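You operate a simulated robot arm through the tools that you are given. There is no shell and no other tool. Be economical: measure what you need, move in short steps, check, and stop when the job is done.

You run a simulated two-armed robot. Do the job below in one go: nothing can be reset, and whatever is moved stays where it is left.

TASK
Carry the fruit bowl with both arms and set it on the island top.

It is judged by the outcome, as a careful person would: the job done as asked, and still so three seconds after it is handed in. It fails if anything else is knocked over, pushed out of place, dropped, spilled or broken.

THE ROBOT
Two 7-joint arms with two-finger grippers on one trunk, on a base that drives. Base frame: it is fixed to the floor where the robot stands at the start and does not move with it; the origin is under the middle of the robot, x ahead of it, y to its left, z up; the surface under the hand at the start is at about z = 75. Units: cm, rad, N and s.
The left shoulder is at the start at [6, 12.3, 94.5], the right one opposite. With the tool pointing down near the work surface each hand reaches from about 34 to 80 cm from the robot's upright axis, wherever it stands, measured 20 degrees to its own side. Places, roughly: island top [-150, 50, 90]. Payload 1.47 kg a hand.
The TCP of each hand is the grasp point between the finger pads, 1.6 cm short of the fingertips. In the tool frame z runs along the fingers and y along their closing line. Largest opening 8.7 cm; the body of the gripper starts 5.5 cm behind the TCP.
Orientation is that of the tool frame in the base frame, as a unit quaternion [w, x, y, z]. With the fingers straight down and closing along the base's y, the tool's x points along the base's -x, its y along +y and its z along -z.

THE INTERFACE
- The arms move only by the tool nudge_tool. It takes "left_deltas", "right_deltas" or both (then of equal length, played together; a hand with none holds still); each is a list of rows, each an object (a shift or turn left out is 0, a gripper value left out holds the last) with "turn": the turn, a rotation vector about the tool's x, y, z in units of 5 degrees (1.0 is 5 degrees), a list of three; "travel": the shift along the tool's x, y, z in units of 50 mm (1.0 is 50 mm), a list of three; "grip": the opening, from 0 (shut) to 1 (fully open). In form: [{"turn": [wx, wy, wz], "travel": [tx, ty, tz], "grip": grip}, ...]. A call has 1 to 8 rows; each row shifts and turns the commanded pose from where the row before left it, along the tool's axes as they then stand. A call with a number of a shift or a turn outside -1 to 1 is refused whole. A row lasts 0.2 s, in which the tool goes at most 5 cm and 0.15 rad; a call with a longer step from one row to the next is refused whole, and so is a gripper value outside its range. Where a pose cannot be reached the arm comes as near as it can. A force on the tool above 40 N (or 10 N above the force at the start of the call, whichever is more), or a blocked arm, ends the call early, and 0.2 s more pass. The fingers move at their own pace (about 15.3 cm/s each) and stop on an object; they squeeze with about 28 N. The grip force told is the motor's: it shows also when the fingers shut on nothing. Time passes only in rows, and 0.2 s behind the last, so rows that do not move let the fingers close. The reply holds the time, the measured pose of the TCP, the force on the tool along the base axes, the opening and the grip force, in the units named above and with some noise, with the torque about the TCP (base axes, N m) and any sound that the robot's microphone picked up.
- Cameras (640 x 400 px; columns grow to the right, rows downward): "scene" is now at [9.05, -3.38, 151.62]; the picture's right is [-0.37, -0.93, 0.00], its down [-0.59, 0.23, -0.78] and it looks along [0.72, -0.28, -0.63] (base axes); focal length 253 px, centre (320, 200). "left" rides on the left gripper at [7.3, -1.2, -9] in its tool frame; the picture's right is [0.16, 0.99, 0.00], its down [-0.72, 0.12, -0.68] and it looks along [-0.67, 0.11, 0.73] (tool axes); focal length 247 px, centre (320, 200). "right" rides on the right gripper at [7.3, 1.2, -9] in its tool frame; the picture's right is [-0.16, 0.99, 0.00], its down [-0.72, -0.12, -0.68] and it looks along [-0.67, -0.11, 0.73] (tool axes); focal length 247 px, centre (320, 200). There is no depth. A picture from a camera that has moved, and an enlarged one, comes with that camera's place and axes in the base frame and with its lens.
- grab_frame(camera): a new picture of that camera. The clock stands still meanwhile.
- raise_lower(by): slides the trunk up (or, below 0, down) by that many cm; the arms and the scene camera ride with it, the base frame stays. It gives what a move gives, with no picture.
- drive_base(legs): drives the robot by 1 to 6 legs, each [ahead, left, turn to the left] in cm, cm and rad, along the robot's own axes; the way and the turn of a leg run together, so that a leg with both is an arc; at most 150 cm and 3.142 rad a leg. The arms and the cameras ride along, it lands a little off, and it stops where it bumps. It gives what a move gives.
- aim_head(pan, tilt): turns the head with the scene camera to pan (to the left, within 2.094 rad either way) and tilt (down, from -0.506 to 1.204), counted from straight ahead of the robot. It gives what a move gives.
- zoom(camera, box): a new picture of the part [left, top, right, bottom] of that camera's present view, enlarged. The clock stands still meanwhile.
- close_job(): hands the job in; it is judged then, once.

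Go step by step. Nothing tells you exact positions but the pictures and the camera data: compare them with the known pose of the tool, close in by small moves and look again before you grip or let go. The budget is 120 turns and 100 pictures, counting those below and the enlarged ones. Unless the task says otherwise, let go and move clear before handing in, and close with one line.

The tools are called after "Request:" by a JSON object that holds its "name" and its "arguments". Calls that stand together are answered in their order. nudge_tool: Moves the arms, as the interface text tells. Its arguments: {"type":"object","properties":{"left_deltas":{"type":"array","items":{"type":"object","properties":{"turn":{"type":"array","items":{"type":"number"}},"travel":{"type":"array","items":{"type":"number"}},"grip":{"type":"number"}}}},"right_deltas":{"type":"array","items":{"type":"object","properties":{"turn":{"type":"array","items":{"type":"number"}},"travel":{"type":"array","items":{"type":"number"}},"grip":{"type":"number"}}}}},"required":[]} The other tools are called the same way: raise_lower (by) slides the trunk up or down; drive_base (legs) drives the base; aim_head (pan, tilt) turns the head that bears the scene camera; grab_frame (camera) takes a picture; zoom (camera, box) takes an enlarged picture of a part of a camera's view; close_job () hands the job in.

At the start:

```text
time: 0.0
left_ee_pos: [63.71, 8.35, 106.06]
left_tool_rot: [0.0, 0.0, 1.0, 0.0]
left_force: [0.3, 0.4, -0.2]
left_wrist_torque: [0.03, -0.03, -0.03]
left_gripper_width: 8.7
left_grip_force: 0.1
right_ee_pos: [53.94, -34.21, 105.74]
right_tool_rot: [0.0, 0.0, 1.0, 0.0]
right_force: [0.2, -1.0, 0.7]
right_wrist_torque: [0.03, 0.0, 0.0]
right_gripper_width: 8.68
right_grip_force: 0.2
trunk travel left (down, up): [-10.0, 13.0]
robot x, y, heading: [-0.2, -0.04, 0.002]
head pan, tilt: [-0.375, 0.681]
```

scene: 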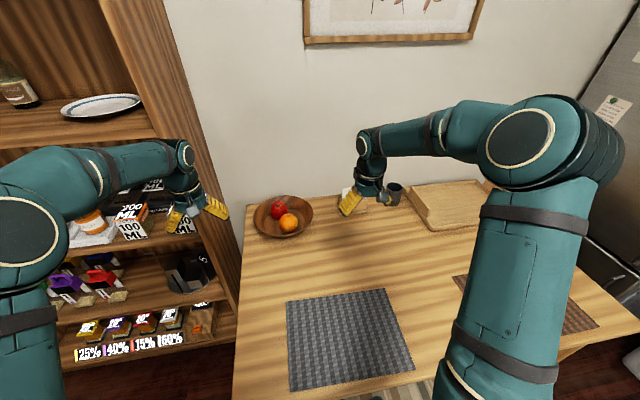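
right: 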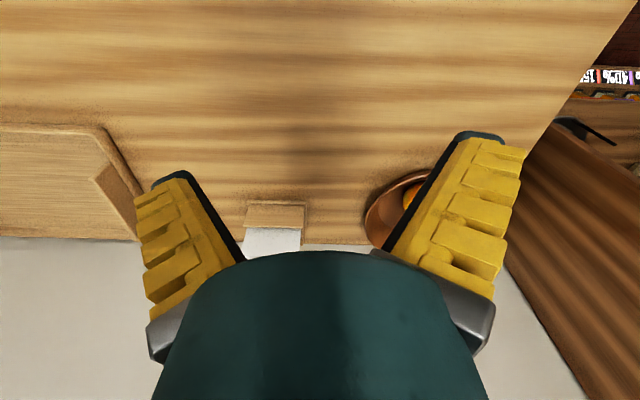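
left: 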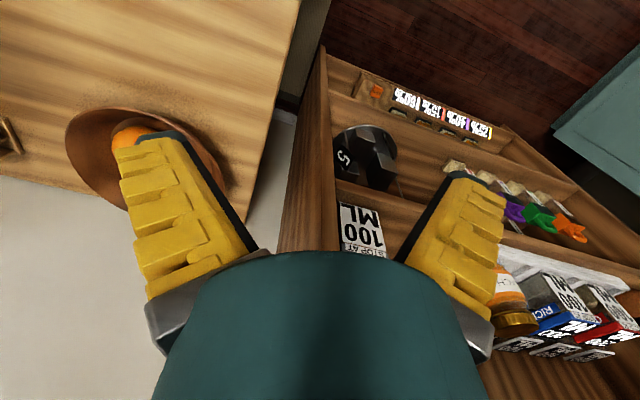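

The bowl with the fruit appears to be near (88, -18), 25 cm wide, at the back of the table. I'll zoom in on it and look round towards the island.

Request:
{"name": "zoom", "arguments": {"camera": "scene", "box": [220, 160, 420, 285]}}

Request:
{"name": "aim_head", "arguments": {"pan": 2.09, "tilt": 0.5}}

Request:
{"name": "grab_frame", "arguments": {"camera": "scene"}}

Request:
{"name": "aim_head", "arguments": {"pan": -0.2, "tilt": 1.1}}

Request:
{"name": "grab_frame", "arguments": {"camera": "scene"}}

```text
3.20 times, centred on (320, 222) of scene
camera zoom: at [9.05, -3.38, 151.62], right [-0.37, -0.93, 0.0], down [-0.59, 0.23, -0.78], along [0.72, -0.28, -0.63], focal length 810 px, centre (320, 128)
```

zoom: 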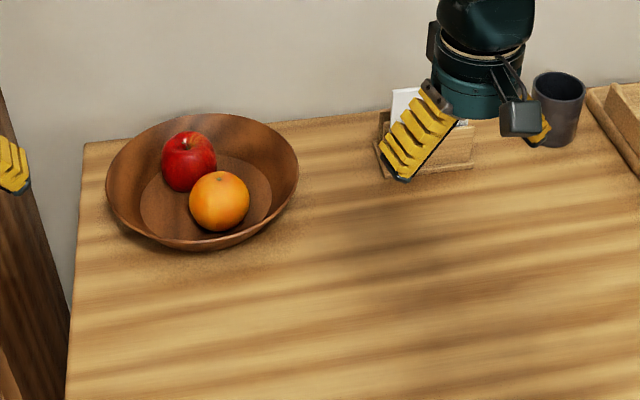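

```text
time: 2.2
left_ee_pos: [63.76, 8.41, 106.06]
left_tool_rot: [-0.001, 0.0, 1.0, 0.0]
left_force: [-0.4, -0.6, 0.5]
left_wrist_torque: [0.02, -0.02, 0.0]
left_gripper_width: 8.7
left_grip_force: 0.0
right_ee_pos: [53.87, -34.16, 105.7]
right_tool_rot: [0.0, 0.0, 1.0, 0.001]
right_force: [-0.2, -0.1, 0.6]
right_wrist_torque: [0.02, -0.01, -0.01]
right_gripper_width: 8.72
right_grip_force: 0.1
trunk travel left (down, up): [-10.0, 13.0]
robot x, y, heading: [0.2, 0.32, 0.004]
head pan, tilt: [2.089, 0.499]
```

```text
95 pictures are left
camera scene: at [-3.43, 7.66, 153.23], right [0.87, 0.49, 0.0], down [0.24, -0.42, -0.88], along [-0.43, 0.76, -0.48], focal length 253 px, centre (320, 200)
```

scene: 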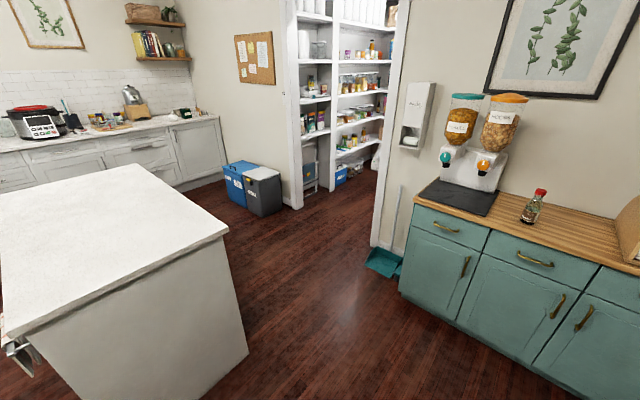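

```text
time: 4.4
left_ee_pos: [63.87, 8.37, 105.94]
left_tool_rot: [0.001, 0.0, 1.0, -0.001]
left_force: [0.0, 1.3, -0.5]
left_wrist_torque: [-0.01, -0.01, 0.02]
left_gripper_width: 8.68
left_grip_force: 0.2
right_ee_pos: [54.03, -34.22, 105.61]
right_tool_rot: [0.0, 0.001, 1.0, 0.0]
right_force: [0.6, 0.6, -0.1]
right_wrist_torque: [0.02, 0.02, 0.01]
right_gripper_width: 8.67
right_grip_force: 0.1
trunk travel left (down, up): [-10.0, 13.0]
robot x, y, heading: [-0.1, -0.08, -0.007]
head pan, tilt: [-0.201, 1.1]
```

```text
94 pictures are left
camera scene: at [7.27, -1.5, 148.46], right [-0.2, -0.98, 0.0], down [-0.87, 0.18, -0.45], along [0.45, -0.09, -0.89], focal length 253 px, centre (320, 200)
```

scene: 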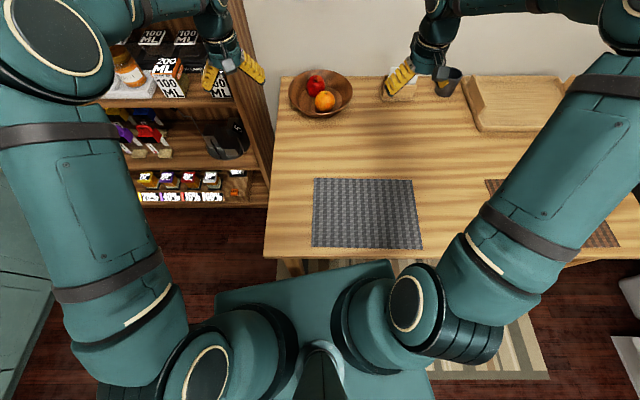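

The bowl is about (85, -17) and out of comfortable reach, so I must get closer. I'll check how the base sits relative to the table edge.

Request:
{"name": "zoom", "arguments": {"camera": "scene", "box": [200, 220, 456, 380]}}

Request:
{"name": "zoom", "arguments": {"camera": "scene", "box": [240, 40, 432, 160]}}

Request:
{"name": "zoom", "arguments": {"camera": "left", "box": [0, 0, 320, 200]}}

```text
2.50 times, centred on (328, 300) of scene
camera zoom: at [7.27, -1.5, 148.46], right [-0.2, -0.98, 0.0], down [-0.87, 0.18, -0.45], along [0.45, -0.09, -0.89], focal length 633 px, centre (300, -50)
```

zoom: 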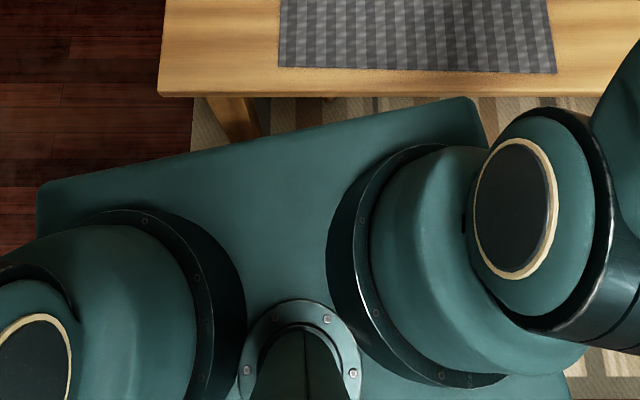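

```text
3.33 times, centred on (336, 100) of scene
camera zoom: at [7.27, -1.5, 148.46], right [-0.2, -0.98, 0.0], down [-0.87, 0.18, -0.45], along [0.45, -0.09, -0.89], focal length 843 px, centre (267, 533)
```

zoom: 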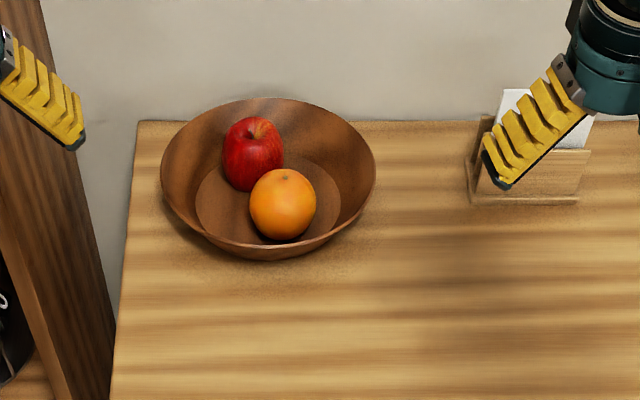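

```text
2.00 times, centred on (160, 100) of left
camera zoom: at [56.56, 7.19, 115.0], right [-0.16, 0.99, 0.0], down [0.72, 0.12, 0.68], along [0.67, 0.11, -0.73], focal length 494 px, centre (640, 400)
```

zoom: 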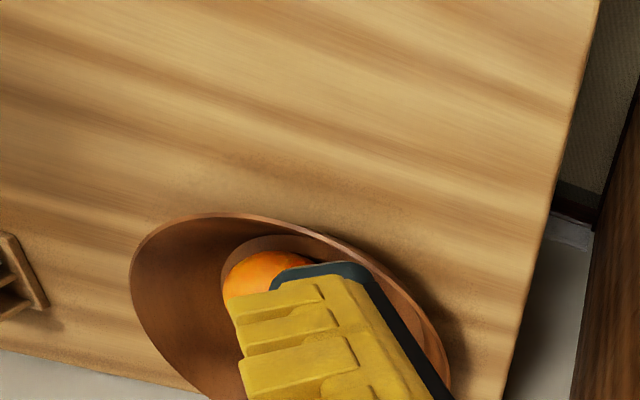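

The body plate is about 5 cm short of the table edge (x≈26). I'll slide right to be centred on the bowl and creep forward slightly.

Request:
{"name": "drive_base", "arguments": {"legs": [[0, -17, 0], [4, 0, 0]]}}

Request:
{"name": "aim_head", "arguments": {"pan": 0, "tilt": 0.75}}

Request:
{"name": "grab_frame", "arguments": {"camera": "scene"}}

Request:
{"name": "grab_frame", "arguments": {"camera": "left"}}

Request:
{"name": "grab_frame", "arguments": {"camera": "right"}}

```text
time: 7.0
left_ee_pos: [66.23, -8.07, 106.03]
left_tool_rot: [0.0, -0.005, 1.0, 0.0]
left_force: [0.0, 0.0, 0.4]
left_wrist_torque: [0.03, -0.04, -0.02]
left_gripper_width: 8.68
left_grip_force: 0.1
right_ee_pos: [56.51, -50.87, 105.63]
right_tool_rot: [0.0, -0.005, 1.0, 0.001]
right_force: [-1.0, 0.6, 0.9]
right_wrist_torque: [0.02, -0.04, -0.01]
right_gripper_width: 8.7
right_grip_force: 0.0
trunk travel left (down, up): [-10.0, 13.0]
robot x, y, heading: [2.71, -17.45, 0.001]
head pan, tilt: [-0.201, 1.1]
stopped in leg 2: the robot was blocked; the commanded pose is now the measured one
```

```text
time: 7.9
left_ee_pos: [66.31, -8.02, 105.8]
left_tool_rot: [-0.002, -0.003, 1.0, -0.001]
left_force: [-0.6, 0.5, 0.5]
left_wrist_torque: [0.02, -0.02, -0.01]
left_gripper_width: 8.69
left_grip_force: 0.1
right_ee_pos: [56.67, -50.86, 105.68]
right_tool_rot: [0.0, -0.004, 1.0, 0.0]
right_force: [0.3, 0.6, 0.4]
right_wrist_torque: [-0.02, 0.0, 0.0]
right_gripper_width: 8.71
right_grip_force: 0.2
trunk travel left (down, up): [-10.0, 13.0]
robot x, y, heading: [2.8, -17.08, 0.008]
head pan, tilt: [0.0, 0.75]
```

```text
90 pictures are left
camera scene: at [11.87, -17.2, 151.03], right [0.01, -1.0, 0.0], down [-0.68, 0.0, -0.73], along [0.73, 0.0, -0.68], focal length 253 px, centre (320, 200)
```

scene: 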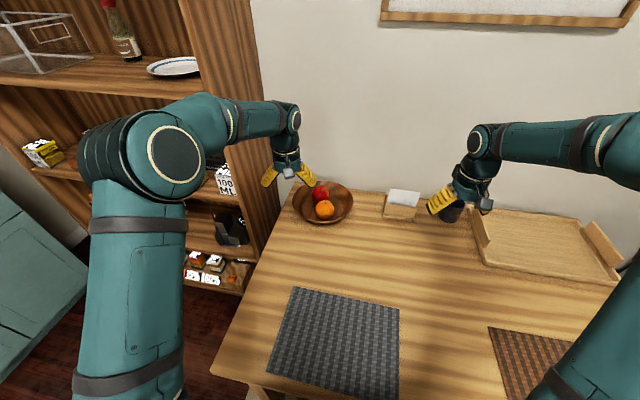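

```text
89 pictures are left
camera left: at [59.06, -9.42, 114.9], right [-0.17, 0.99, 0.0], down [0.72, 0.12, 0.68], along [0.67, 0.11, -0.73], focal length 247 px, centre (320, 200)
```

left: 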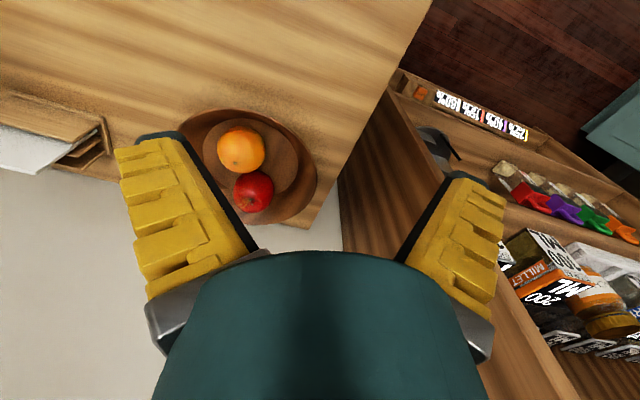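

```text
88 pictures are left
camera right: at [49.36, -49.66, 114.68], right [0.15, 0.99, 0.0], down [0.72, -0.11, 0.68], along [0.67, -0.1, -0.73], focal length 247 px, centre (320, 200)
```

right: 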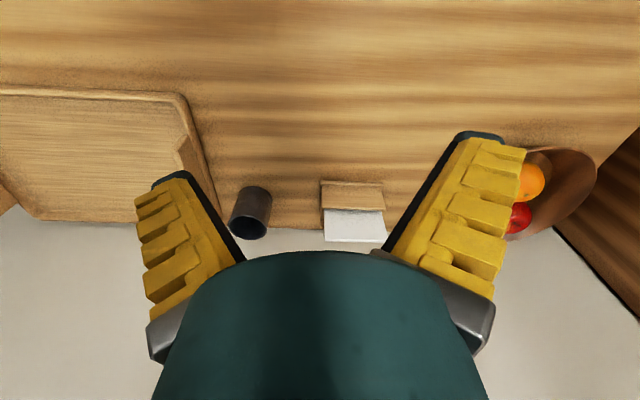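

The base is blocked at x≈2.8. The bowl is centred at about (87.5, -18) with a rim radius of 12.5. I'll grip the near-left and near-right rim with tilted fingers, draw the bowl closer, then regrip. First I'll yaw the hands.

Request:
{"name": "nudge_tool", "arguments": {"left_deltas": [{"turn": [0, 0, -1], "travel": [0, 0, 0.2], "grip": 0.55}, {"turn": [0, 0, -1], "travel": [0, 0, 0.2]}, {"turn": [0, 0, -1], "travel": [0, 0, 0.2]}, {"turn": [0, 0, -1], "travel": [0, 0, 0.2]}, {"turn": [0, 0, -1], "travel": [0, 0, 0.2]}, {"turn": [0, 0, -1], "travel": [0, 0, 0.2]}, {"turn": [0, 0, -1], "travel": [0, 0, 0.2]}, {"turn": [0, 0, -1], "travel": [0, 0, 0.2]}], "right_deltas": [{"turn": [0, 0, 1], "travel": [0, 0, 0.2], "grip": 0.55}, {"turn": [0, 0, 1], "travel": [0, 0, 0.2]}, {"turn": [0, 0, 1], "travel": [0, 0, 0.2]}, {"turn": [0, 0, 1], "travel": [0, 0, 0.2]}, {"turn": [0, 0, 1], "travel": [0, 0, 0.2]}, {"turn": [0, 0, 1], "travel": [0, 0, 0.2]}, {"turn": [0, 0, 1], "travel": [0, 0, 0.2]}, {"turn": [0, 0, 1], "travel": [0, 0, 0.2]}]}}

Request:
{"name": "nudge_tool", "arguments": {"left_deltas": [{"turn": [1, 0, 0]}, {"turn": [1, 0, 0]}, {"turn": [1, 0, 0]}, {"turn": [1, 0, 0]}, {"turn": [1, 0, 0]}, {"turn": [1, 0, 0]}], "right_deltas": [{"turn": [-1, 0, 0]}, {"turn": [-1, 0, 0]}, {"turn": [-1, 0, 0]}, {"turn": [-1, 0, 0]}, {"turn": [-1, 0, 0]}, {"turn": [-1, 0, 0]}]}}

```text
time: 9.7
left_ee_pos: [66.23, -8.14, 97.88]
left_tool_rot: [-0.001, -0.346, 0.938, 0.0]
left_force: [0.2, 0.6, -0.3]
left_wrist_torque: [0.0, 0.03, -0.03]
left_gripper_width: 5.31
left_grip_force: 4.4
right_ee_pos: [56.54, -50.86, 97.53]
right_tool_rot: [-0.001, 0.339, 0.941, 0.001]
right_force: [-0.6, 0.7, -0.3]
right_wrist_torque: [0.0, 0.03, 0.02]
right_gripper_width: 5.32
right_grip_force: 3.8
trunk travel left (down, up): [-10.0, 13.0]
robot x, y, heading: [2.83, -17.18, 0.007]
head pan, tilt: [0.0, 0.75]
```

```text
time: 11.1
left_ee_pos: [66.43, -8.14, 97.98]
left_tool_rot: [0.089, -0.333, 0.907, -0.243]
left_force: [0.1, -0.5, 0.3]
left_wrist_torque: [-0.03, 0.01, -0.03]
left_gripper_width: 5.3
left_grip_force: 4.1
right_ee_pos: [56.66, -50.74, 97.66]
right_tool_rot: [0.087, 0.326, 0.909, 0.245]
right_force: [-0.3, -0.1, -0.9]
right_wrist_torque: [0.0, 0.03, -0.03]
right_gripper_width: 5.31
right_grip_force: 3.6
trunk travel left (down, up): [-10.0, 13.0]
robot x, y, heading: [2.52, -17.18, 0.01]
head pan, tilt: [0.0, 0.75]
```

Next I move both hands to hover 11 cm back from the rim grip points along the finger axes.

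Request:
{"name": "nudge_tool", "arguments": {"left_deltas": [{"travel": [-0.33, 0.032, 0.316]}, {"travel": [-0.33, 0.032, 0.316]}, {"travel": [-0.33, 0.032, 0.316]}, {"travel": [-0.33, 0.032, 0.316]}, {"travel": [-0.33, 0.032, 0.316]}, {"travel": [-0.33, 0.032, 0.316]}], "right_deltas": [{"travel": [-0.08, 0.665, 0.707]}, {"travel": [-0.08, 0.665, 0.707]}, {"travel": [-0.08, 0.665, 0.707]}, {"travel": [-0.08, 0.665, 0.707]}, {"travel": [-0.08, 0.665, 0.707]}, {"travel": [-0.08, 0.665, 0.707]}]}}

Request:
{"name": "grab_frame", "arguments": {"camera": "left"}}

Request:
{"name": "grab_frame", "arguments": {"camera": "right"}}

Request:
{"name": "zoom", "arguments": {"camera": "scene", "box": [224, 120, 416, 240]}}

```text
time: 12.5
left_ee_pos: [76.48, -4.6, 88.92]
left_tool_rot: [0.089, -0.334, 0.907, -0.242]
left_force: [1.3, -0.5, 0.1]
left_wrist_torque: [-0.01, -0.01, -0.02]
left_gripper_width: 5.34
left_grip_force: 4.0
right_ee_pos: [76.46, -30.68, 89.14]
right_tool_rot: [0.086, 0.326, 0.909, 0.243]
right_force: [0.1, 0.0, 0.5]
right_wrist_torque: [-0.03, 0.01, 0.02]
right_gripper_width: 5.31
right_grip_force: 3.6
trunk travel left (down, up): [-10.0, 13.0]
robot x, y, heading: [2.76, -16.91, 0.004]
head pan, tilt: [0.0, 0.75]
```

```text
87 pictures are left
camera left: at [68.71, -6.72, 97.41], right [-0.68, 0.55, -0.49], down [0.27, 0.8, 0.53], along [0.69, 0.23, -0.69], focal length 247 px, centre (320, 200)
```

left: 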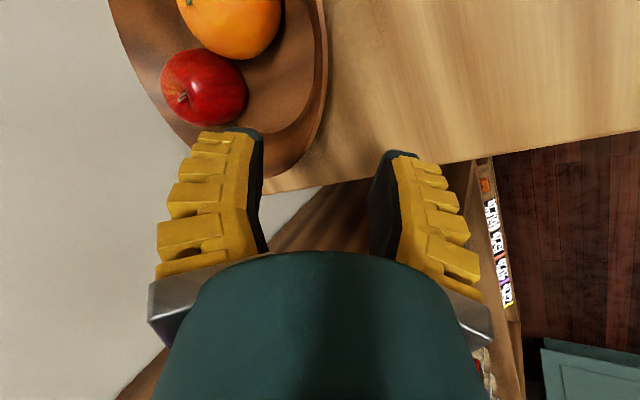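

```text
86 pictures are left
camera right: at [68.57, -28.64, 97.56], right [0.67, 0.56, 0.49], down [0.28, -0.8, 0.53], along [0.69, -0.22, -0.69], focal length 247 px, centre (320, 200)
```

right: 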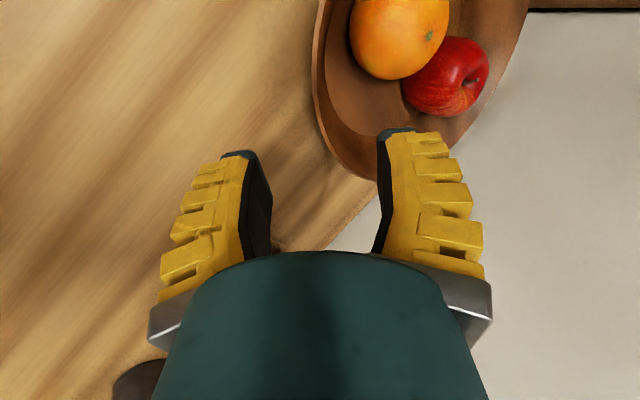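

```text
3.33 times, centred on (320, 180) of scene
camera zoom: at [12.04, -17.1, 151.01], right [0.01, -1.0, 0.0], down [-0.68, 0.0, -0.73], along [0.73, 0.0, -0.68], focal length 843 px, centre (320, 267)
```

zoom: 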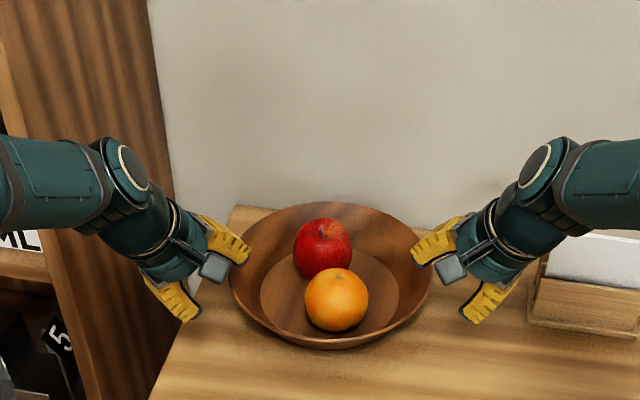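

The views agree: bowl centre (86.9, -17.7), rim z≈81, radius 12.4. I'm advancing 6.5 cm along the finger axes, then checking.

Request:
{"name": "nudge_tool", "arguments": {"left_deltas": [{"travel": [0.03, 0, 0.45]}, {"travel": [0.03, 0, 0.45]}, {"travel": [0.03, 0, 0.4]}], "right_deltas": [{"travel": [0.025, -0.01, 0.45]}, {"travel": [0.025, -0.015, 0.45]}, {"travel": [0.025, -0.015, 0.4]}]}}

Request:
{"name": "grab_frame", "arguments": {"camera": "left"}}

Request:
{"name": "grab_frame", "arguments": {"camera": "right"}}

Request:
{"name": "zoom", "arguments": {"camera": "scene", "box": [240, 140, 400, 240]}}

```text
time: 13.3
left_ee_pos: [78.13, -7.51, 83.3]
left_tool_rot: [0.089, -0.335, 0.906, -0.243]
left_force: [0.4, -1.3, 0.2]
left_wrist_torque: [-0.01, 0.01, -0.01]
left_gripper_width: 5.33
left_grip_force: 3.7
right_ee_pos: [78.04, -28.25, 83.33]
right_tool_rot: [0.087, 0.326, 0.909, 0.244]
right_force: [1.0, 0.6, -0.3]
right_wrist_torque: [0.0, 0.02, 0.01]
right_gripper_width: 5.36
right_grip_force: 3.9
trunk travel left (down, up): [-10.0, 13.0]
robot x, y, heading: [2.53, -17.05, 0.003]
head pan, tilt: [0.0, 0.75]
```

```text
84 pictures are left
camera left: at [70.45, -9.68, 91.77], right [-0.68, 0.55, -0.49], down [0.27, 0.8, 0.53], along [0.69, 0.23, -0.69], focal length 247 px, centre (320, 200)
```

left: 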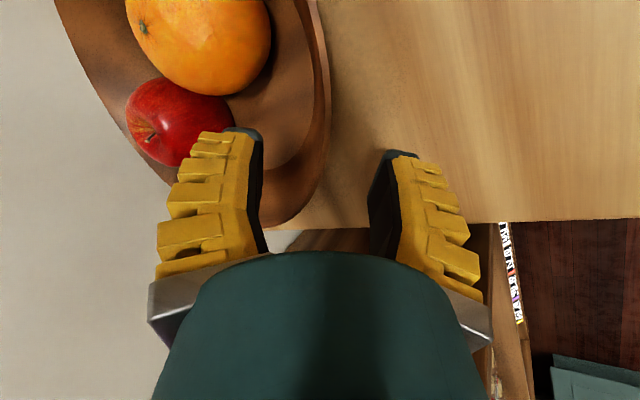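

```text
83 pictures are left
camera right: at [70.23, -26.22, 91.75], right [0.67, 0.56, 0.49], down [0.28, -0.8, 0.53], along [0.69, -0.22, -0.69], focal length 247 px, centre (320, 200)
```

right: 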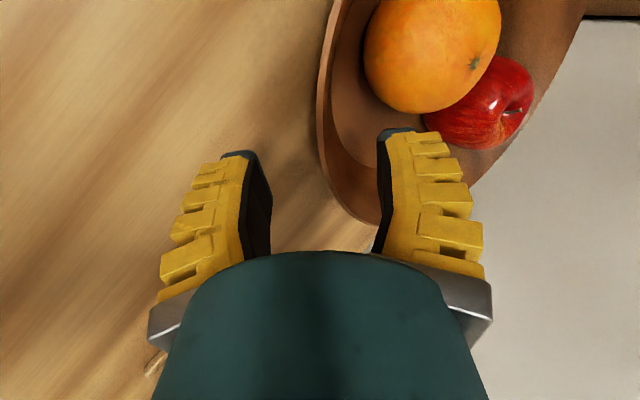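

```text
4.00 times, centred on (320, 190) of scene
camera zoom: at [12.0, -17.19, 151.02], right [0.01, -1.0, 0.0], down [-0.68, 0.0, -0.73], along [0.73, 0.0, -0.68], focal length 1012 px, centre (320, 240)
```

zoom: 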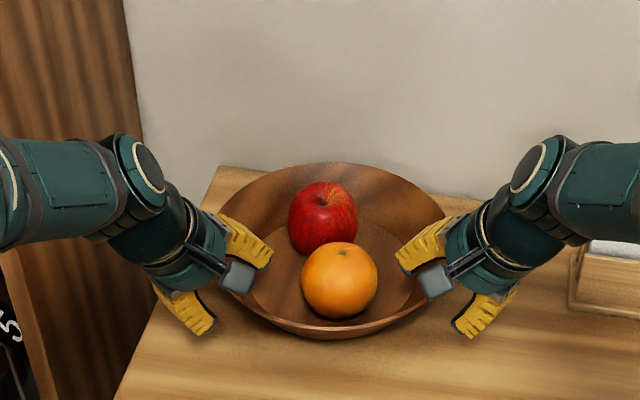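

The rim lies between the fingers of both hands. I advance the last 4 cm.

Request:
{"name": "nudge_tool", "arguments": {"left_deltas": [{"travel": [0, 0, 0.27]}, {"travel": [0, 0, 0.27]}, {"travel": [0, 0, 0.26]}], "right_deltas": [{"travel": [0, 0, 0.27]}, {"travel": [0, 0, 0.27]}, {"travel": [0, 0, 0.26]}]}}

Request:
{"name": "grab_frame", "arguments": {"camera": "left"}}

Request:
{"name": "grab_frame", "arguments": {"camera": "right"}}

Request:
{"name": "zoom", "arguments": {"camera": "scene", "box": [240, 140, 400, 240]}}

```text
time: 14.1
left_ee_pos: [79.41, -8.87, 80.01]
left_tool_rot: [0.09, -0.334, 0.907, -0.241]
left_force: [0.4, 0.6, -0.3]
left_wrist_torque: [-0.01, 0.01, 0.03]
left_gripper_width: 5.33
left_grip_force: 4.0
right_ee_pos: [79.13, -26.63, 79.88]
right_tool_rot: [0.087, 0.326, 0.909, 0.243]
right_force: [0.8, 0.2, 0.2]
right_wrist_torque: [0.0, 0.07, -0.02]
right_gripper_width: 5.31
right_grip_force: 3.9
trunk travel left (down, up): [-10.0, 13.0]
robot x, y, heading: [2.14, -17.46, 0.004]
head pan, tilt: [0.0, 0.75]
```

```text
81 pictures are left
camera left: at [71.77, -11.07, 88.42], right [-0.68, 0.55, -0.49], down [0.27, 0.8, 0.53], along [0.69, 0.23, -0.69], focal length 247 px, centre (320, 200)
```

left: 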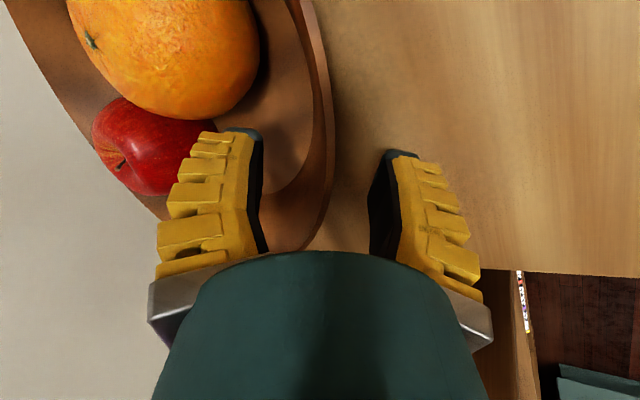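

```text
80 pictures are left
camera right: at [71.44, -24.66, 88.33], right [0.67, 0.56, 0.49], down [0.28, -0.8, 0.53], along [0.69, -0.22, -0.69], focal length 247 px, centre (320, 200)
```

right: 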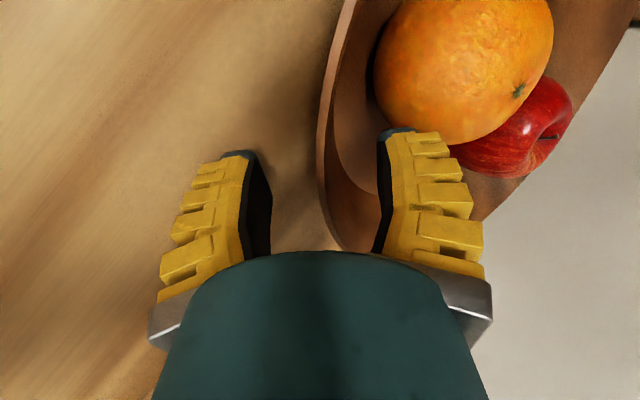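

```text
4.00 times, centred on (320, 190) of scene
camera zoom: at [11.96, -17.2, 151.02], right [0.01, -1.0, 0.0], down [-0.68, 0.0, -0.73], along [0.73, 0.0, -0.68], focal length 1012 px, centre (320, 240)
```

zoom: 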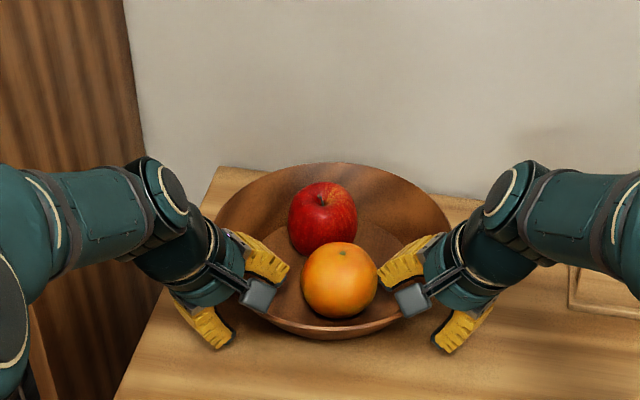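

Both rims are well centred between the fingers, so I close both grippers together.

Request:
{"name": "nudge_tool", "arguments": {"left_deltas": [{"grip": 0.3}, {"grip": 0.2}, {"grip": 0}, {}, {}], "right_deltas": [{"grip": 0.3}, {"grip": 0.2}, {"grip": 0}, {}, {}]}}

Request:
{"name": "zoom", "arguments": {"camera": "scene", "box": [240, 140, 400, 240]}}

```text
time: 15.3
left_ee_pos: [79.41, -9.01, 80.15]
left_tool_rot: [0.089, -0.333, 0.907, -0.243]
left_force: [-7.9, -11.2, 3.2]
left_wrist_torque: [-0.23, 0.09, -0.63]
left_gripper_width: 0.6
left_grip_force: 27.9
right_ee_pos: [79.25, -26.51, 80.34]
right_tool_rot: [0.089, 0.326, 0.909, 0.246]
right_force: [10.2, 13.5, 12.4]
right_wrist_torque: [0.07, -0.12, -0.58]
right_gripper_width: 0.58
right_grip_force: 27.6
trunk travel left (down, up): [-10.0, 13.0]
robot x, y, heading: [2.38, -17.24, 0.008]
head pan, tilt: [0.0, 0.75]
```

```text
4.00 times, centred on (320, 190) of scene
camera zoom: at [11.74, -17.16, 151.05], right [0.01, -1.0, 0.0], down [-0.68, 0.0, -0.73], along [0.73, 0.0, -0.68], focal length 1012 px, centre (320, 240)
```

zoom: 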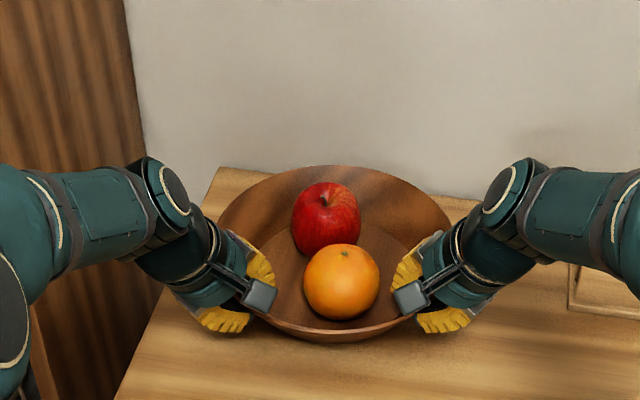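

Both hands hold the rim (wall 0.6 cm). I lift it gently by 2 cm.

Request:
{"name": "nudge_tool", "arguments": {"left_deltas": [{"travel": [0, -0.05, -0.0866]}, {"travel": [0, -0.05, -0.0866]}, {"travel": [0, -0.05, -0.0866]}, {"travel": [0, -0.05, -0.0866]}, {}], "right_deltas": [{"travel": [0, 0.05, -0.0866]}, {"travel": [0, 0.05, -0.0866]}, {"travel": [0, 0.05, -0.0866]}, {"travel": [0, 0.05, -0.0866]}, {}]}}

Request:
{"name": "zoom", "arguments": {"camera": "scene", "box": [240, 140, 400, 240]}}

```text
time: 16.5
left_ee_pos: [79.5, -9.04, 82.02]
left_tool_rot: [0.088, -0.334, 0.906, -0.243]
left_force: [-4.6, -13.8, -5.3]
left_wrist_torque: [-0.33, 0.32, -0.66]
left_gripper_width: 0.57
left_grip_force: 28.0
right_ee_pos: [79.25, -26.71, 81.85]
right_tool_rot: [0.086, 0.326, 0.909, 0.244]
right_force: [3.4, 14.0, -2.2]
right_wrist_torque: [0.54, 0.37, -0.12]
right_gripper_width: 0.6
right_grip_force: 28.3
trunk travel left (down, up): [-10.0, 13.0]
robot x, y, heading: [2.29, -17.12, 0.011]
head pan, tilt: [0.0, 0.75]
```

```text
4.00 times, centred on (320, 190) of scene
camera zoom: at [11.99, -17.2, 151.02], right [0.01, -1.0, 0.0], down [-0.68, 0.0, -0.73], along [0.73, 0.0, -0.68], focal length 1012 px, centre (320, 240)
```

zoom: 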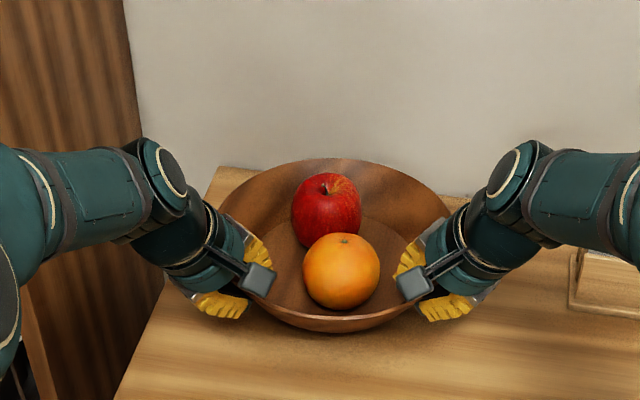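

The bowl lifts level and weighs about 0.8 kg in all. I draw it in toward the robot and up a little.

Request:
{"name": "nudge_tool", "arguments": {"left_deltas": [{"travel": [0.1, 0.05, -0.08]}, {"travel": [0.2, 0.1, -0.15]}, {"travel": [0.25, 0.13, -0.2]}, {"travel": [0.25, 0.13, -0.2]}, {"travel": [0.25, 0.13, -0.2]}, {"travel": [0.25, 0.13, -0.2]}, {"travel": [0.2, 0.1, -0.15]}, {"travel": [0.1, 0.05, -0.08]}], "right_deltas": [{"travel": [0.1, -0.05, -0.08]}, {"travel": [0.2, -0.1, -0.15]}, {"travel": [0.25, -0.13, -0.2]}, {"travel": [0.25, -0.13, -0.2]}, {"travel": [0.25, -0.13, -0.2]}, {"travel": [0.25, -0.13, -0.2]}, {"travel": [0.2, -0.1, -0.15]}, {"travel": [0.1, -0.05, -0.08]}]}}

Request:
{"name": "grab_frame", "arguments": {"camera": "scene"}}

```text
time: 18.3
left_ee_pos: [68.95, -9.0, 85.41]
left_tool_rot: [0.089, -0.334, 0.906, -0.243]
left_force: [-3.9, -11.9, -5.6]
left_wrist_torque: [-0.23, 0.32, -0.61]
left_gripper_width: 0.63
left_grip_force: 27.6
right_ee_pos: [68.74, -26.67, 85.31]
right_tool_rot: [0.087, 0.327, 0.909, 0.244]
right_force: [4.4, 12.6, -2.9]
right_wrist_torque: [0.51, 0.43, -0.13]
right_gripper_width: 0.61
right_grip_force: 27.8
trunk travel left (down, up): [-10.0, 13.0]
robot x, y, heading: [2.38, -16.86, 0.003]
head pan, tilt: [0.0, 0.75]
```

```text
76 pictures are left
camera scene: at [11.95, -17.2, 151.03], right [0.01, -1.0, 0.0], down [-0.68, 0.0, -0.73], along [0.73, 0.0, -0.68], focal length 253 px, centre (320, 200)
```

scene: 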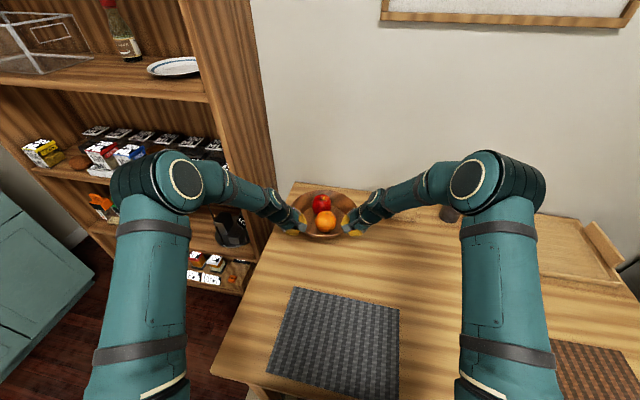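

The hold is steady. I pull it in further and higher so it's compact for driving.

Request:
{"name": "nudge_tool", "arguments": {"left_deltas": [{"travel": [0.1, 0.03, -0.12]}, {"travel": [0.25, 0.1, -0.23]}, {"travel": [0.35, 0.14, -0.32]}, {"travel": [0.35, 0.14, -0.32]}, {"travel": [0.35, 0.14, -0.32]}, {"travel": [0.35, 0.14, -0.32]}, {"travel": [0.25, 0.1, -0.23]}, {"travel": [0.1, 0.03, -0.12]}], "right_deltas": [{"travel": [0.1, -0.03, -0.12]}, {"travel": [0.25, -0.1, -0.23]}, {"travel": [0.35, -0.14, -0.32]}, {"travel": [0.35, -0.14, -0.32]}, {"travel": [0.35, -0.14, -0.32]}, {"travel": [0.35, -0.14, -0.32]}, {"travel": [0.25, -0.1, -0.23]}, {"travel": [0.1, -0.03, -0.12]}]}}

Request:
{"name": "raise_lower", "arguments": {"by": 6}}

Request:
{"name": "grab_frame", "arguments": {"camera": "scene"}}

```text
time: 20.1
left_ee_pos: [55.49, -9.22, 91.88]
left_tool_rot: [0.09, -0.335, 0.906, -0.242]
left_force: [-2.1, 19.8, -5.2]
left_wrist_torque: [-0.09, 0.22, -0.1]
left_gripper_width: 0.6
left_grip_force: 28.4
right_ee_pos: [55.29, -26.77, 92.0]
right_tool_rot: [0.088, 0.328, 0.909, 0.243]
right_force: [2.1, -19.7, -3.1]
right_wrist_torque: [0.27, 0.37, -0.32]
right_gripper_width: 0.6
right_grip_force: 28.1
trunk travel left (down, up): [-10.0, 13.0]
robot x, y, heading: [2.32, -17.11, -0.0]
head pan, tilt: [0.0, 0.75]
```

```text
time: 21.1
left_ee_pos: [55.55, -9.47, 97.88]
left_tool_rot: [0.089, -0.335, 0.906, -0.241]
left_force: [-2.5, 24.3, -3.3]
left_wrist_torque: [-0.14, 0.32, -0.06]
left_gripper_width: 0.61
left_grip_force: 27.5
right_ee_pos: [55.34, -26.84, 98.03]
right_tool_rot: [0.086, 0.328, 0.909, 0.243]
right_force: [2.8, -26.1, -3.9]
right_wrist_torque: [0.03, 0.27, -0.43]
right_gripper_width: 0.62
right_grip_force: 28.4
trunk travel left (down, up): [-16.0, 7.0]
robot x, y, heading: [2.78, -17.03, 0.005]
head pan, tilt: [0.0, 0.75]
```

```text
75 pictures are left
camera scene: at [11.99, -17.2, 157.01], right [0.01, -1.0, 0.0], down [-0.68, 0.0, -0.73], along [0.73, 0.0, -0.68], focal length 253 px, centre (320, 200)
```

scene: 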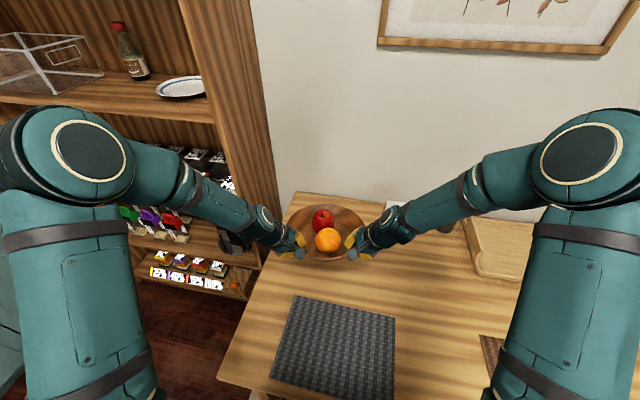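

The hands are pressing inward somewhat (25 N), so I relieve that by easing each hand out 0.3 cm.

Request:
{"name": "nudge_tool", "arguments": {"left_deltas": [{"travel": [-0.02, 0.02, -0.012]}, {"travel": [-0.02, 0.02, -0.012]}], "right_deltas": [{"travel": [-0.02, -0.02, -0.012]}, {"travel": [-0.02, -0.02, -0.012]}]}}

Request:
{"name": "zoom", "arguments": {"camera": "scene", "box": [240, 180, 400, 280]}}

```text
time: 21.7
left_ee_pos: [55.49, -9.43, 97.93]
left_tool_rot: [0.089, -0.333, 0.907, -0.241]
left_force: [-0.5, 4.2, -4.5]
left_wrist_torque: [-0.09, 0.28, 0.16]
left_gripper_width: 0.6
left_grip_force: 28.1
right_ee_pos: [55.19, -26.82, 97.93]
right_tool_rot: [0.086, 0.325, 0.909, 0.246]
right_force: [1.5, -4.9, -3.0]
right_wrist_torque: [0.27, 0.34, -0.4]
right_gripper_width: 0.6
right_grip_force: 28.6
trunk travel left (down, up): [-16.0, 7.0]
robot x, y, heading: [2.89, -17.19, 0.005]
head pan, tilt: [0.0, 0.75]
```

```text
4.00 times, centred on (320, 230) of scene
camera zoom: at [11.95, -17.21, 157.03], right [0.01, -1.0, 0.0], down [-0.68, 0.0, -0.73], along [0.73, 0.0, -0.68], focal length 1012 px, centre (320, 80)
```

zoom: 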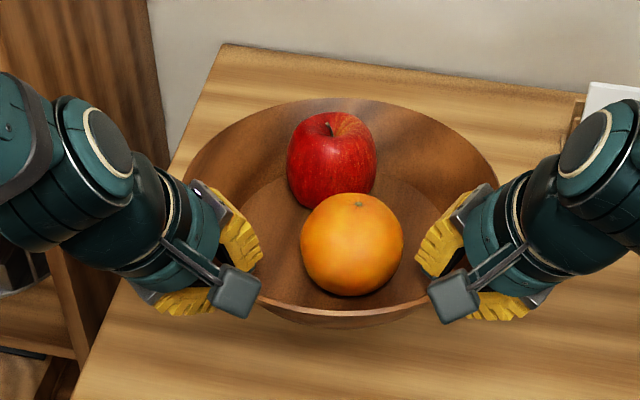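

The forces are balanced now. I raise the trunk the rest of the way, back off from the table and look toward the island.

Request:
{"name": "raise_lower", "arguments": {"by": 6.8}}

Request:
{"name": "drive_base", "arguments": {"legs": [[-10, 0, 0], [-15, 0, 0]]}}

Request:
{"name": "grab_frame", "arguments": {"camera": "scene"}}

Request:
{"name": "aim_head", "arguments": {"pan": 2.09, "tilt": 0.6}}

Request:
{"name": "grab_frame", "arguments": {"camera": "scene"}}

Request:
{"name": "aim_head", "arguments": {"pan": -2.09, "tilt": 0.6}}

Request:
{"name": "grab_frame", "arguments": {"camera": "scene"}}

```text
time: 22.8
left_ee_pos: [55.58, -9.22, 104.79]
left_tool_rot: [0.089, -0.333, 0.907, -0.243]
left_force: [-0.3, -12.6, -5.8]
left_wrist_torque: [-0.1, 0.11, 0.26]
left_gripper_width: 0.59
left_grip_force: 28.2
right_ee_pos: [55.28, -26.85, 104.76]
right_tool_rot: [0.086, 0.326, 0.909, 0.244]
right_force: [-1.0, 12.9, -1.2]
right_wrist_torque: [0.51, 0.47, -0.2]
right_gripper_width: 0.59
right_grip_force: 28.1
trunk travel left (down, up): [-22.8, 0.2]
robot x, y, heading: [2.64, -17.19, 0.007]
head pan, tilt: [0.0, 0.75]
```

```text
time: 24.9
left_ee_pos: [30.72, -9.17, 104.81]
left_tool_rot: [0.09, -0.335, 0.906, -0.242]
left_force: [-0.3, -16.3, -3.2]
left_wrist_torque: [-0.26, 0.23, 0.13]
left_gripper_width: 0.6
left_grip_force: 27.6
right_ee_pos: [30.43, -27.05, 104.9]
right_tool_rot: [0.087, 0.325, 0.909, 0.245]
right_force: [1.3, 16.4, -4.3]
right_wrist_torque: [0.34, 0.48, -0.31]
right_gripper_width: 0.6
right_grip_force: 27.9
trunk travel left (down, up): [-22.8, 0.2]
robot x, y, heading: [-22.15, -17.33, 0.007]
head pan, tilt: [0.0, 0.75]
```

```text
73 pictures are left
camera scene: at [-12.93, -17.39, 163.84], right [0.01, -1.0, 0.0], down [-0.68, -0.01, -0.73], along [0.73, 0.01, -0.68], focal length 253 px, centre (320, 200)
```

scene: 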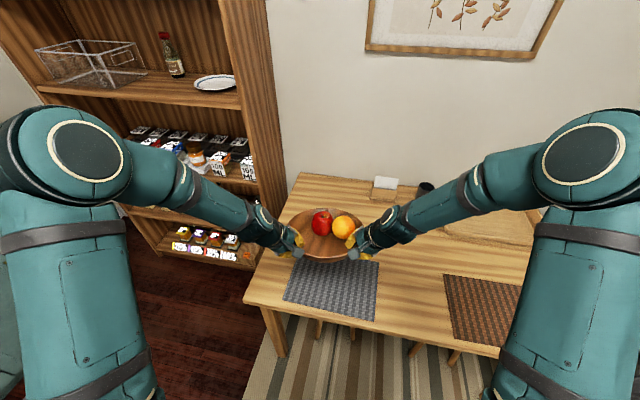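

```text
time: 26.9
left_ee_pos: [30.76, -9.28, 104.8]
left_tool_rot: [0.089, -0.335, 0.906, -0.243]
left_force: [-2.2, -3.8, -3.1]
left_wrist_torque: [-0.2, 0.26, 0.06]
left_gripper_width: 0.61
left_grip_force: 28.2
right_ee_pos: [30.57, -26.95, 104.6]
right_tool_rot: [0.086, 0.326, 0.91, 0.244]
right_force: [1.6, 3.0, -3.6]
right_wrist_torque: [0.3, 0.45, -0.34]
right_gripper_width: 0.61
right_grip_force: 27.9
trunk travel left (down, up): [-22.8, 0.2]
robot x, y, heading: [-21.87, -17.69, 0.012]
head pan, tilt: [2.089, 0.6]
```

```text
72 pictures are left
camera scene: at [-25.51, -9.82, 165.12], right [0.86, 0.5, 0.0], down [0.28, -0.49, -0.83], along [-0.42, 0.71, -0.56], focal length 253 px, centre (320, 200)
```

scene: 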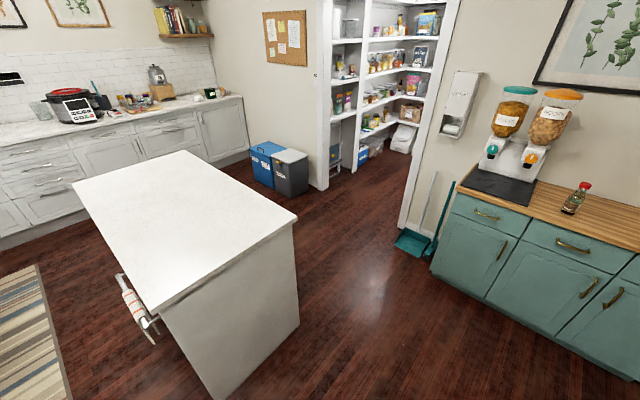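

```text
time: 30.2
left_ee_pos: [30.67, -9.33, 104.65]
left_tool_rot: [0.089, -0.336, 0.906, -0.242]
left_force: [-0.9, -2.8, -4.0]
left_wrist_torque: [-0.17, 0.25, 0.12]
left_gripper_width: 0.59
left_grip_force: 28.2
right_ee_pos: [30.46, -26.84, 104.85]
right_tool_rot: [0.086, 0.326, 0.909, 0.244]
right_force: [1.4, 2.9, -3.2]
right_wrist_torque: [0.31, 0.42, -0.34]
right_gripper_width: 0.62
right_grip_force: 28.0
trunk travel left (down, up): [-22.8, 0.2]
robot x, y, heading: [-22.43, -16.97, 0.008]
head pan, tilt: [-2.089, 0.6]
```

```text
71 pictures are left
camera scene: at [-25.36, -25.18, 165.12], right [-0.87, 0.49, 0.0], down [0.27, 0.49, -0.83], along [-0.4, -0.72, -0.56], focal length 253 px, centre (320, 200)
```

scene: 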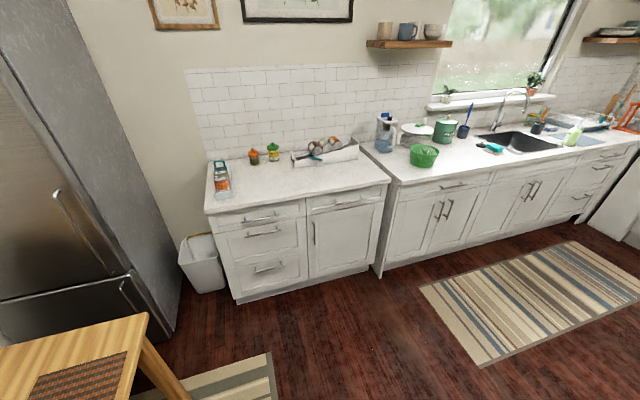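

The island top is clear. Its near end edge runs from about (-93, 4) to (-84, 66), and the top is turned about 10°. I turn left in place to face it, with the bowl held above its height.

Request:
{"name": "drive_base", "arguments": {"legs": [[0, 0, 1.0], [0, 0, 1.0], [0, 0, 0.96]]}}

Request:
{"name": "aim_head", "arguments": {"pan": 0, "tilt": 0.8}}

Request:
{"name": "grab_frame", "arguments": {"camera": "scene"}}

```text
time: 38.2
left_ee_pos: [-75.75, -14.91, 104.77]
left_tool_rot: [-0.25, 0.934, 0.248, -0.065]
left_force: [3.1, 10.9, -3.5]
left_wrist_torque: [0.15, -0.3, 0.19]
left_gripper_width: 0.62
left_grip_force: 27.9
right_ee_pos: [-72.21, 2.29, 104.8]
right_tool_rot: [0.235, 0.875, -0.41, -0.109]
right_force: [-3.0, -10.8, -4.3]
right_wrist_torque: [-0.31, -0.37, -0.37]
right_gripper_width: 0.62
right_grip_force: 27.5
trunk travel left (down, up): [-22.8, 0.2]
robot x, y, heading: [-22.51, -17.12, 2.96]
head pan, tilt: [-2.089, 0.6]
```

```text
time: 40.2
left_ee_pos: [-75.64, -15.15, 104.66]
left_tool_rot: [-0.249, 0.934, 0.249, -0.065]
left_force: [2.1, 1.9, -3.7]
left_wrist_torque: [0.14, -0.34, 0.17]
left_gripper_width: 0.62
left_grip_force: 27.7
right_ee_pos: [-72.06, 2.25, 104.82]
right_tool_rot: [0.234, 0.874, -0.411, -0.109]
right_force: [-2.5, -2.5, -4.5]
right_wrist_torque: [-0.26, -0.32, -0.38]
right_gripper_width: 0.63
right_grip_force: 28.0
trunk travel left (down, up): [-22.8, 0.2]
robot x, y, heading: [-22.28, -16.96, 2.962]
head pan, tilt: [0.0, 0.799]
```

```text
70 pictures are left
camera scene: at [-31.13, -15.81, 163.43], right [0.18, 0.98, 0.0], down [0.71, -0.13, -0.7], along [-0.69, 0.13, -0.72], focal length 253 px, centre (320, 200)
```

scene: 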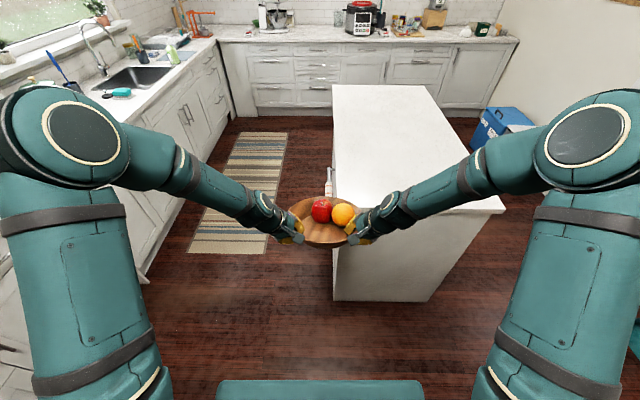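

I'm facing the island's end squarely. I slide 36 cm right onto its centre line, then go ahead 30 cm, so the bowl comes over the top.

Request:
{"name": "drive_base", "arguments": {"legs": [[0, -36, 0], [20, 0, 0], [10, 0, 0]]}}

Request:
{"name": "grab_frame", "arguments": {"camera": "scene"}}

```text
time: 45.9
left_ee_pos: [-98.83, 25.81, 104.7]
left_tool_rot: [-0.249, 0.933, 0.251, -0.066]
left_force: [0.9, 1.2, -3.5]
left_wrist_torque: [0.07, -0.31, 0.15]
left_gripper_width: 0.6
left_grip_force: 28.0
right_ee_pos: [-95.47, 43.12, 104.73]
right_tool_rot: [0.236, 0.875, -0.408, -0.108]
right_force: [-2.0, -0.2, -3.9]
right_wrist_torque: [-0.3, -0.36, -0.43]
right_gripper_width: 0.61
right_grip_force: 28.2
trunk travel left (down, up): [-22.8, 0.2]
robot x, y, heading: [-45.24, 23.94, 2.969]
head pan, tilt: [0.0, 0.799]
```

```text
69 pictures are left
camera scene: at [-54.25, 25.26, 163.43], right [0.17, 0.98, 0.0], down [0.71, -0.13, -0.7], along [-0.69, 0.12, -0.72], focal length 253 px, centre (320, 200)
```

scene: 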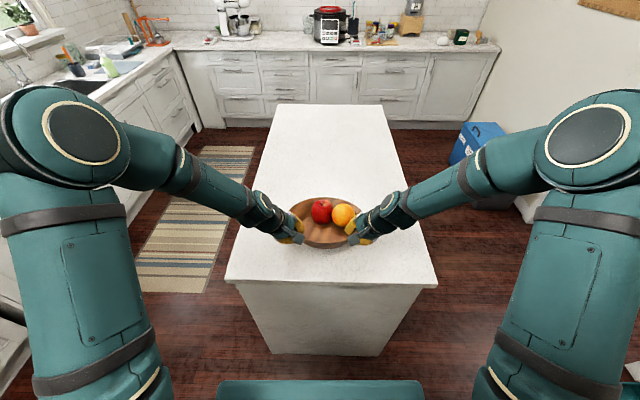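

The bowl is over the island. I go 6 cm further for margin, then lower the trunk 7 cm and look.

Request:
{"name": "drive_base", "arguments": {"legs": [[6, 0, 0]]}}

Request:
{"name": "raise_lower", "arguments": {"by": -7}}

Request:
{"name": "grab_frame", "arguments": {"camera": "scene"}}

Request:
{"name": "grab_frame", "arguments": {"camera": "left"}}

Request:
{"name": "grab_frame", "arguments": {"camera": "right"}}

```text
time: 46.8
left_ee_pos: [-104.85, 26.81, 104.73]
left_tool_rot: [-0.249, 0.934, 0.25, -0.065]
left_force: [1.3, 1.9, -4.1]
left_wrist_torque: [0.08, -0.35, 0.11]
left_gripper_width: 0.6
left_grip_force: 28.0
right_ee_pos: [-101.38, 44.32, 104.64]
right_tool_rot: [0.235, 0.876, -0.408, -0.108]
right_force: [-2.7, -0.7, -4.7]
right_wrist_torque: [-0.28, -0.35, -0.44]
right_gripper_width: 0.62
right_grip_force: 27.4
trunk travel left (down, up): [-22.8, 0.2]
robot x, y, heading: [-51.55, 24.71, 2.961]
head pan, tilt: [0.0, 0.799]
```

```text
time: 47.9
left_ee_pos: [-104.78, 26.83, 97.63]
left_tool_rot: [-0.249, 0.933, 0.25, -0.066]
left_force: [3.5, 1.3, -3.9]
left_wrist_torque: [-0.18, 0.04, -0.27]
left_gripper_width: 0.61
left_grip_force: 27.7
right_ee_pos: [-101.25, 44.2, 97.71]
right_tool_rot: [0.235, 0.875, -0.409, -0.109]
right_force: [-4.9, -1.8, -1.6]
right_wrist_torque: [-0.12, -0.08, -0.43]
right_gripper_width: 0.61
right_grip_force: 28.1
trunk travel left (down, up): [-15.8, 7.2]
robot x, y, heading: [-51.5, 25.12, 2.968]
head pan, tilt: [0.0, 0.799]
```

```text
68 pictures are left
camera scene: at [-60.1, 26.3, 156.43], right [0.17, 0.98, 0.0], down [0.71, -0.13, -0.7], along [-0.69, 0.12, -0.72], focal length 253 px, centre (320, 200)
```

scene: 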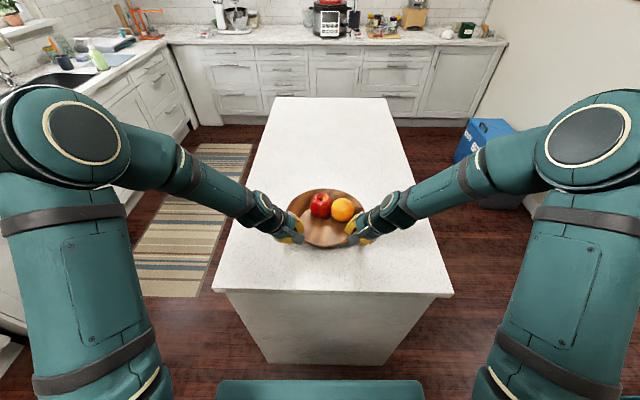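

```text
67 pictures are left
camera left: at [-96.62, 27.47, 106.14], right [0.57, -0.66, -0.49], down [-0.41, -0.74, 0.53], along [-0.72, -0.1, -0.69], focal length 247 px, centre (320, 200)
```

left: 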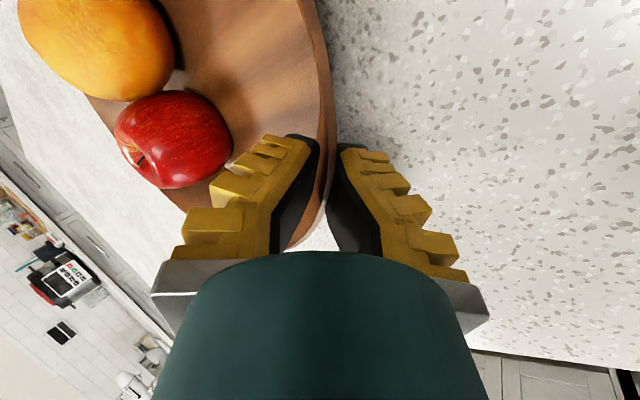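

```text
66 pictures are left
camera right: at [-93.95, 40.95, 106.25], right [-0.76, -0.43, 0.49], down [-0.13, 0.84, 0.53], along [-0.64, 0.34, -0.69], focal length 247 px, centre (320, 200)
```

right: 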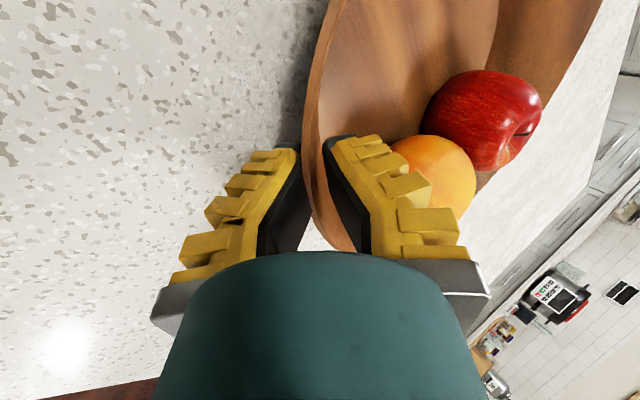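

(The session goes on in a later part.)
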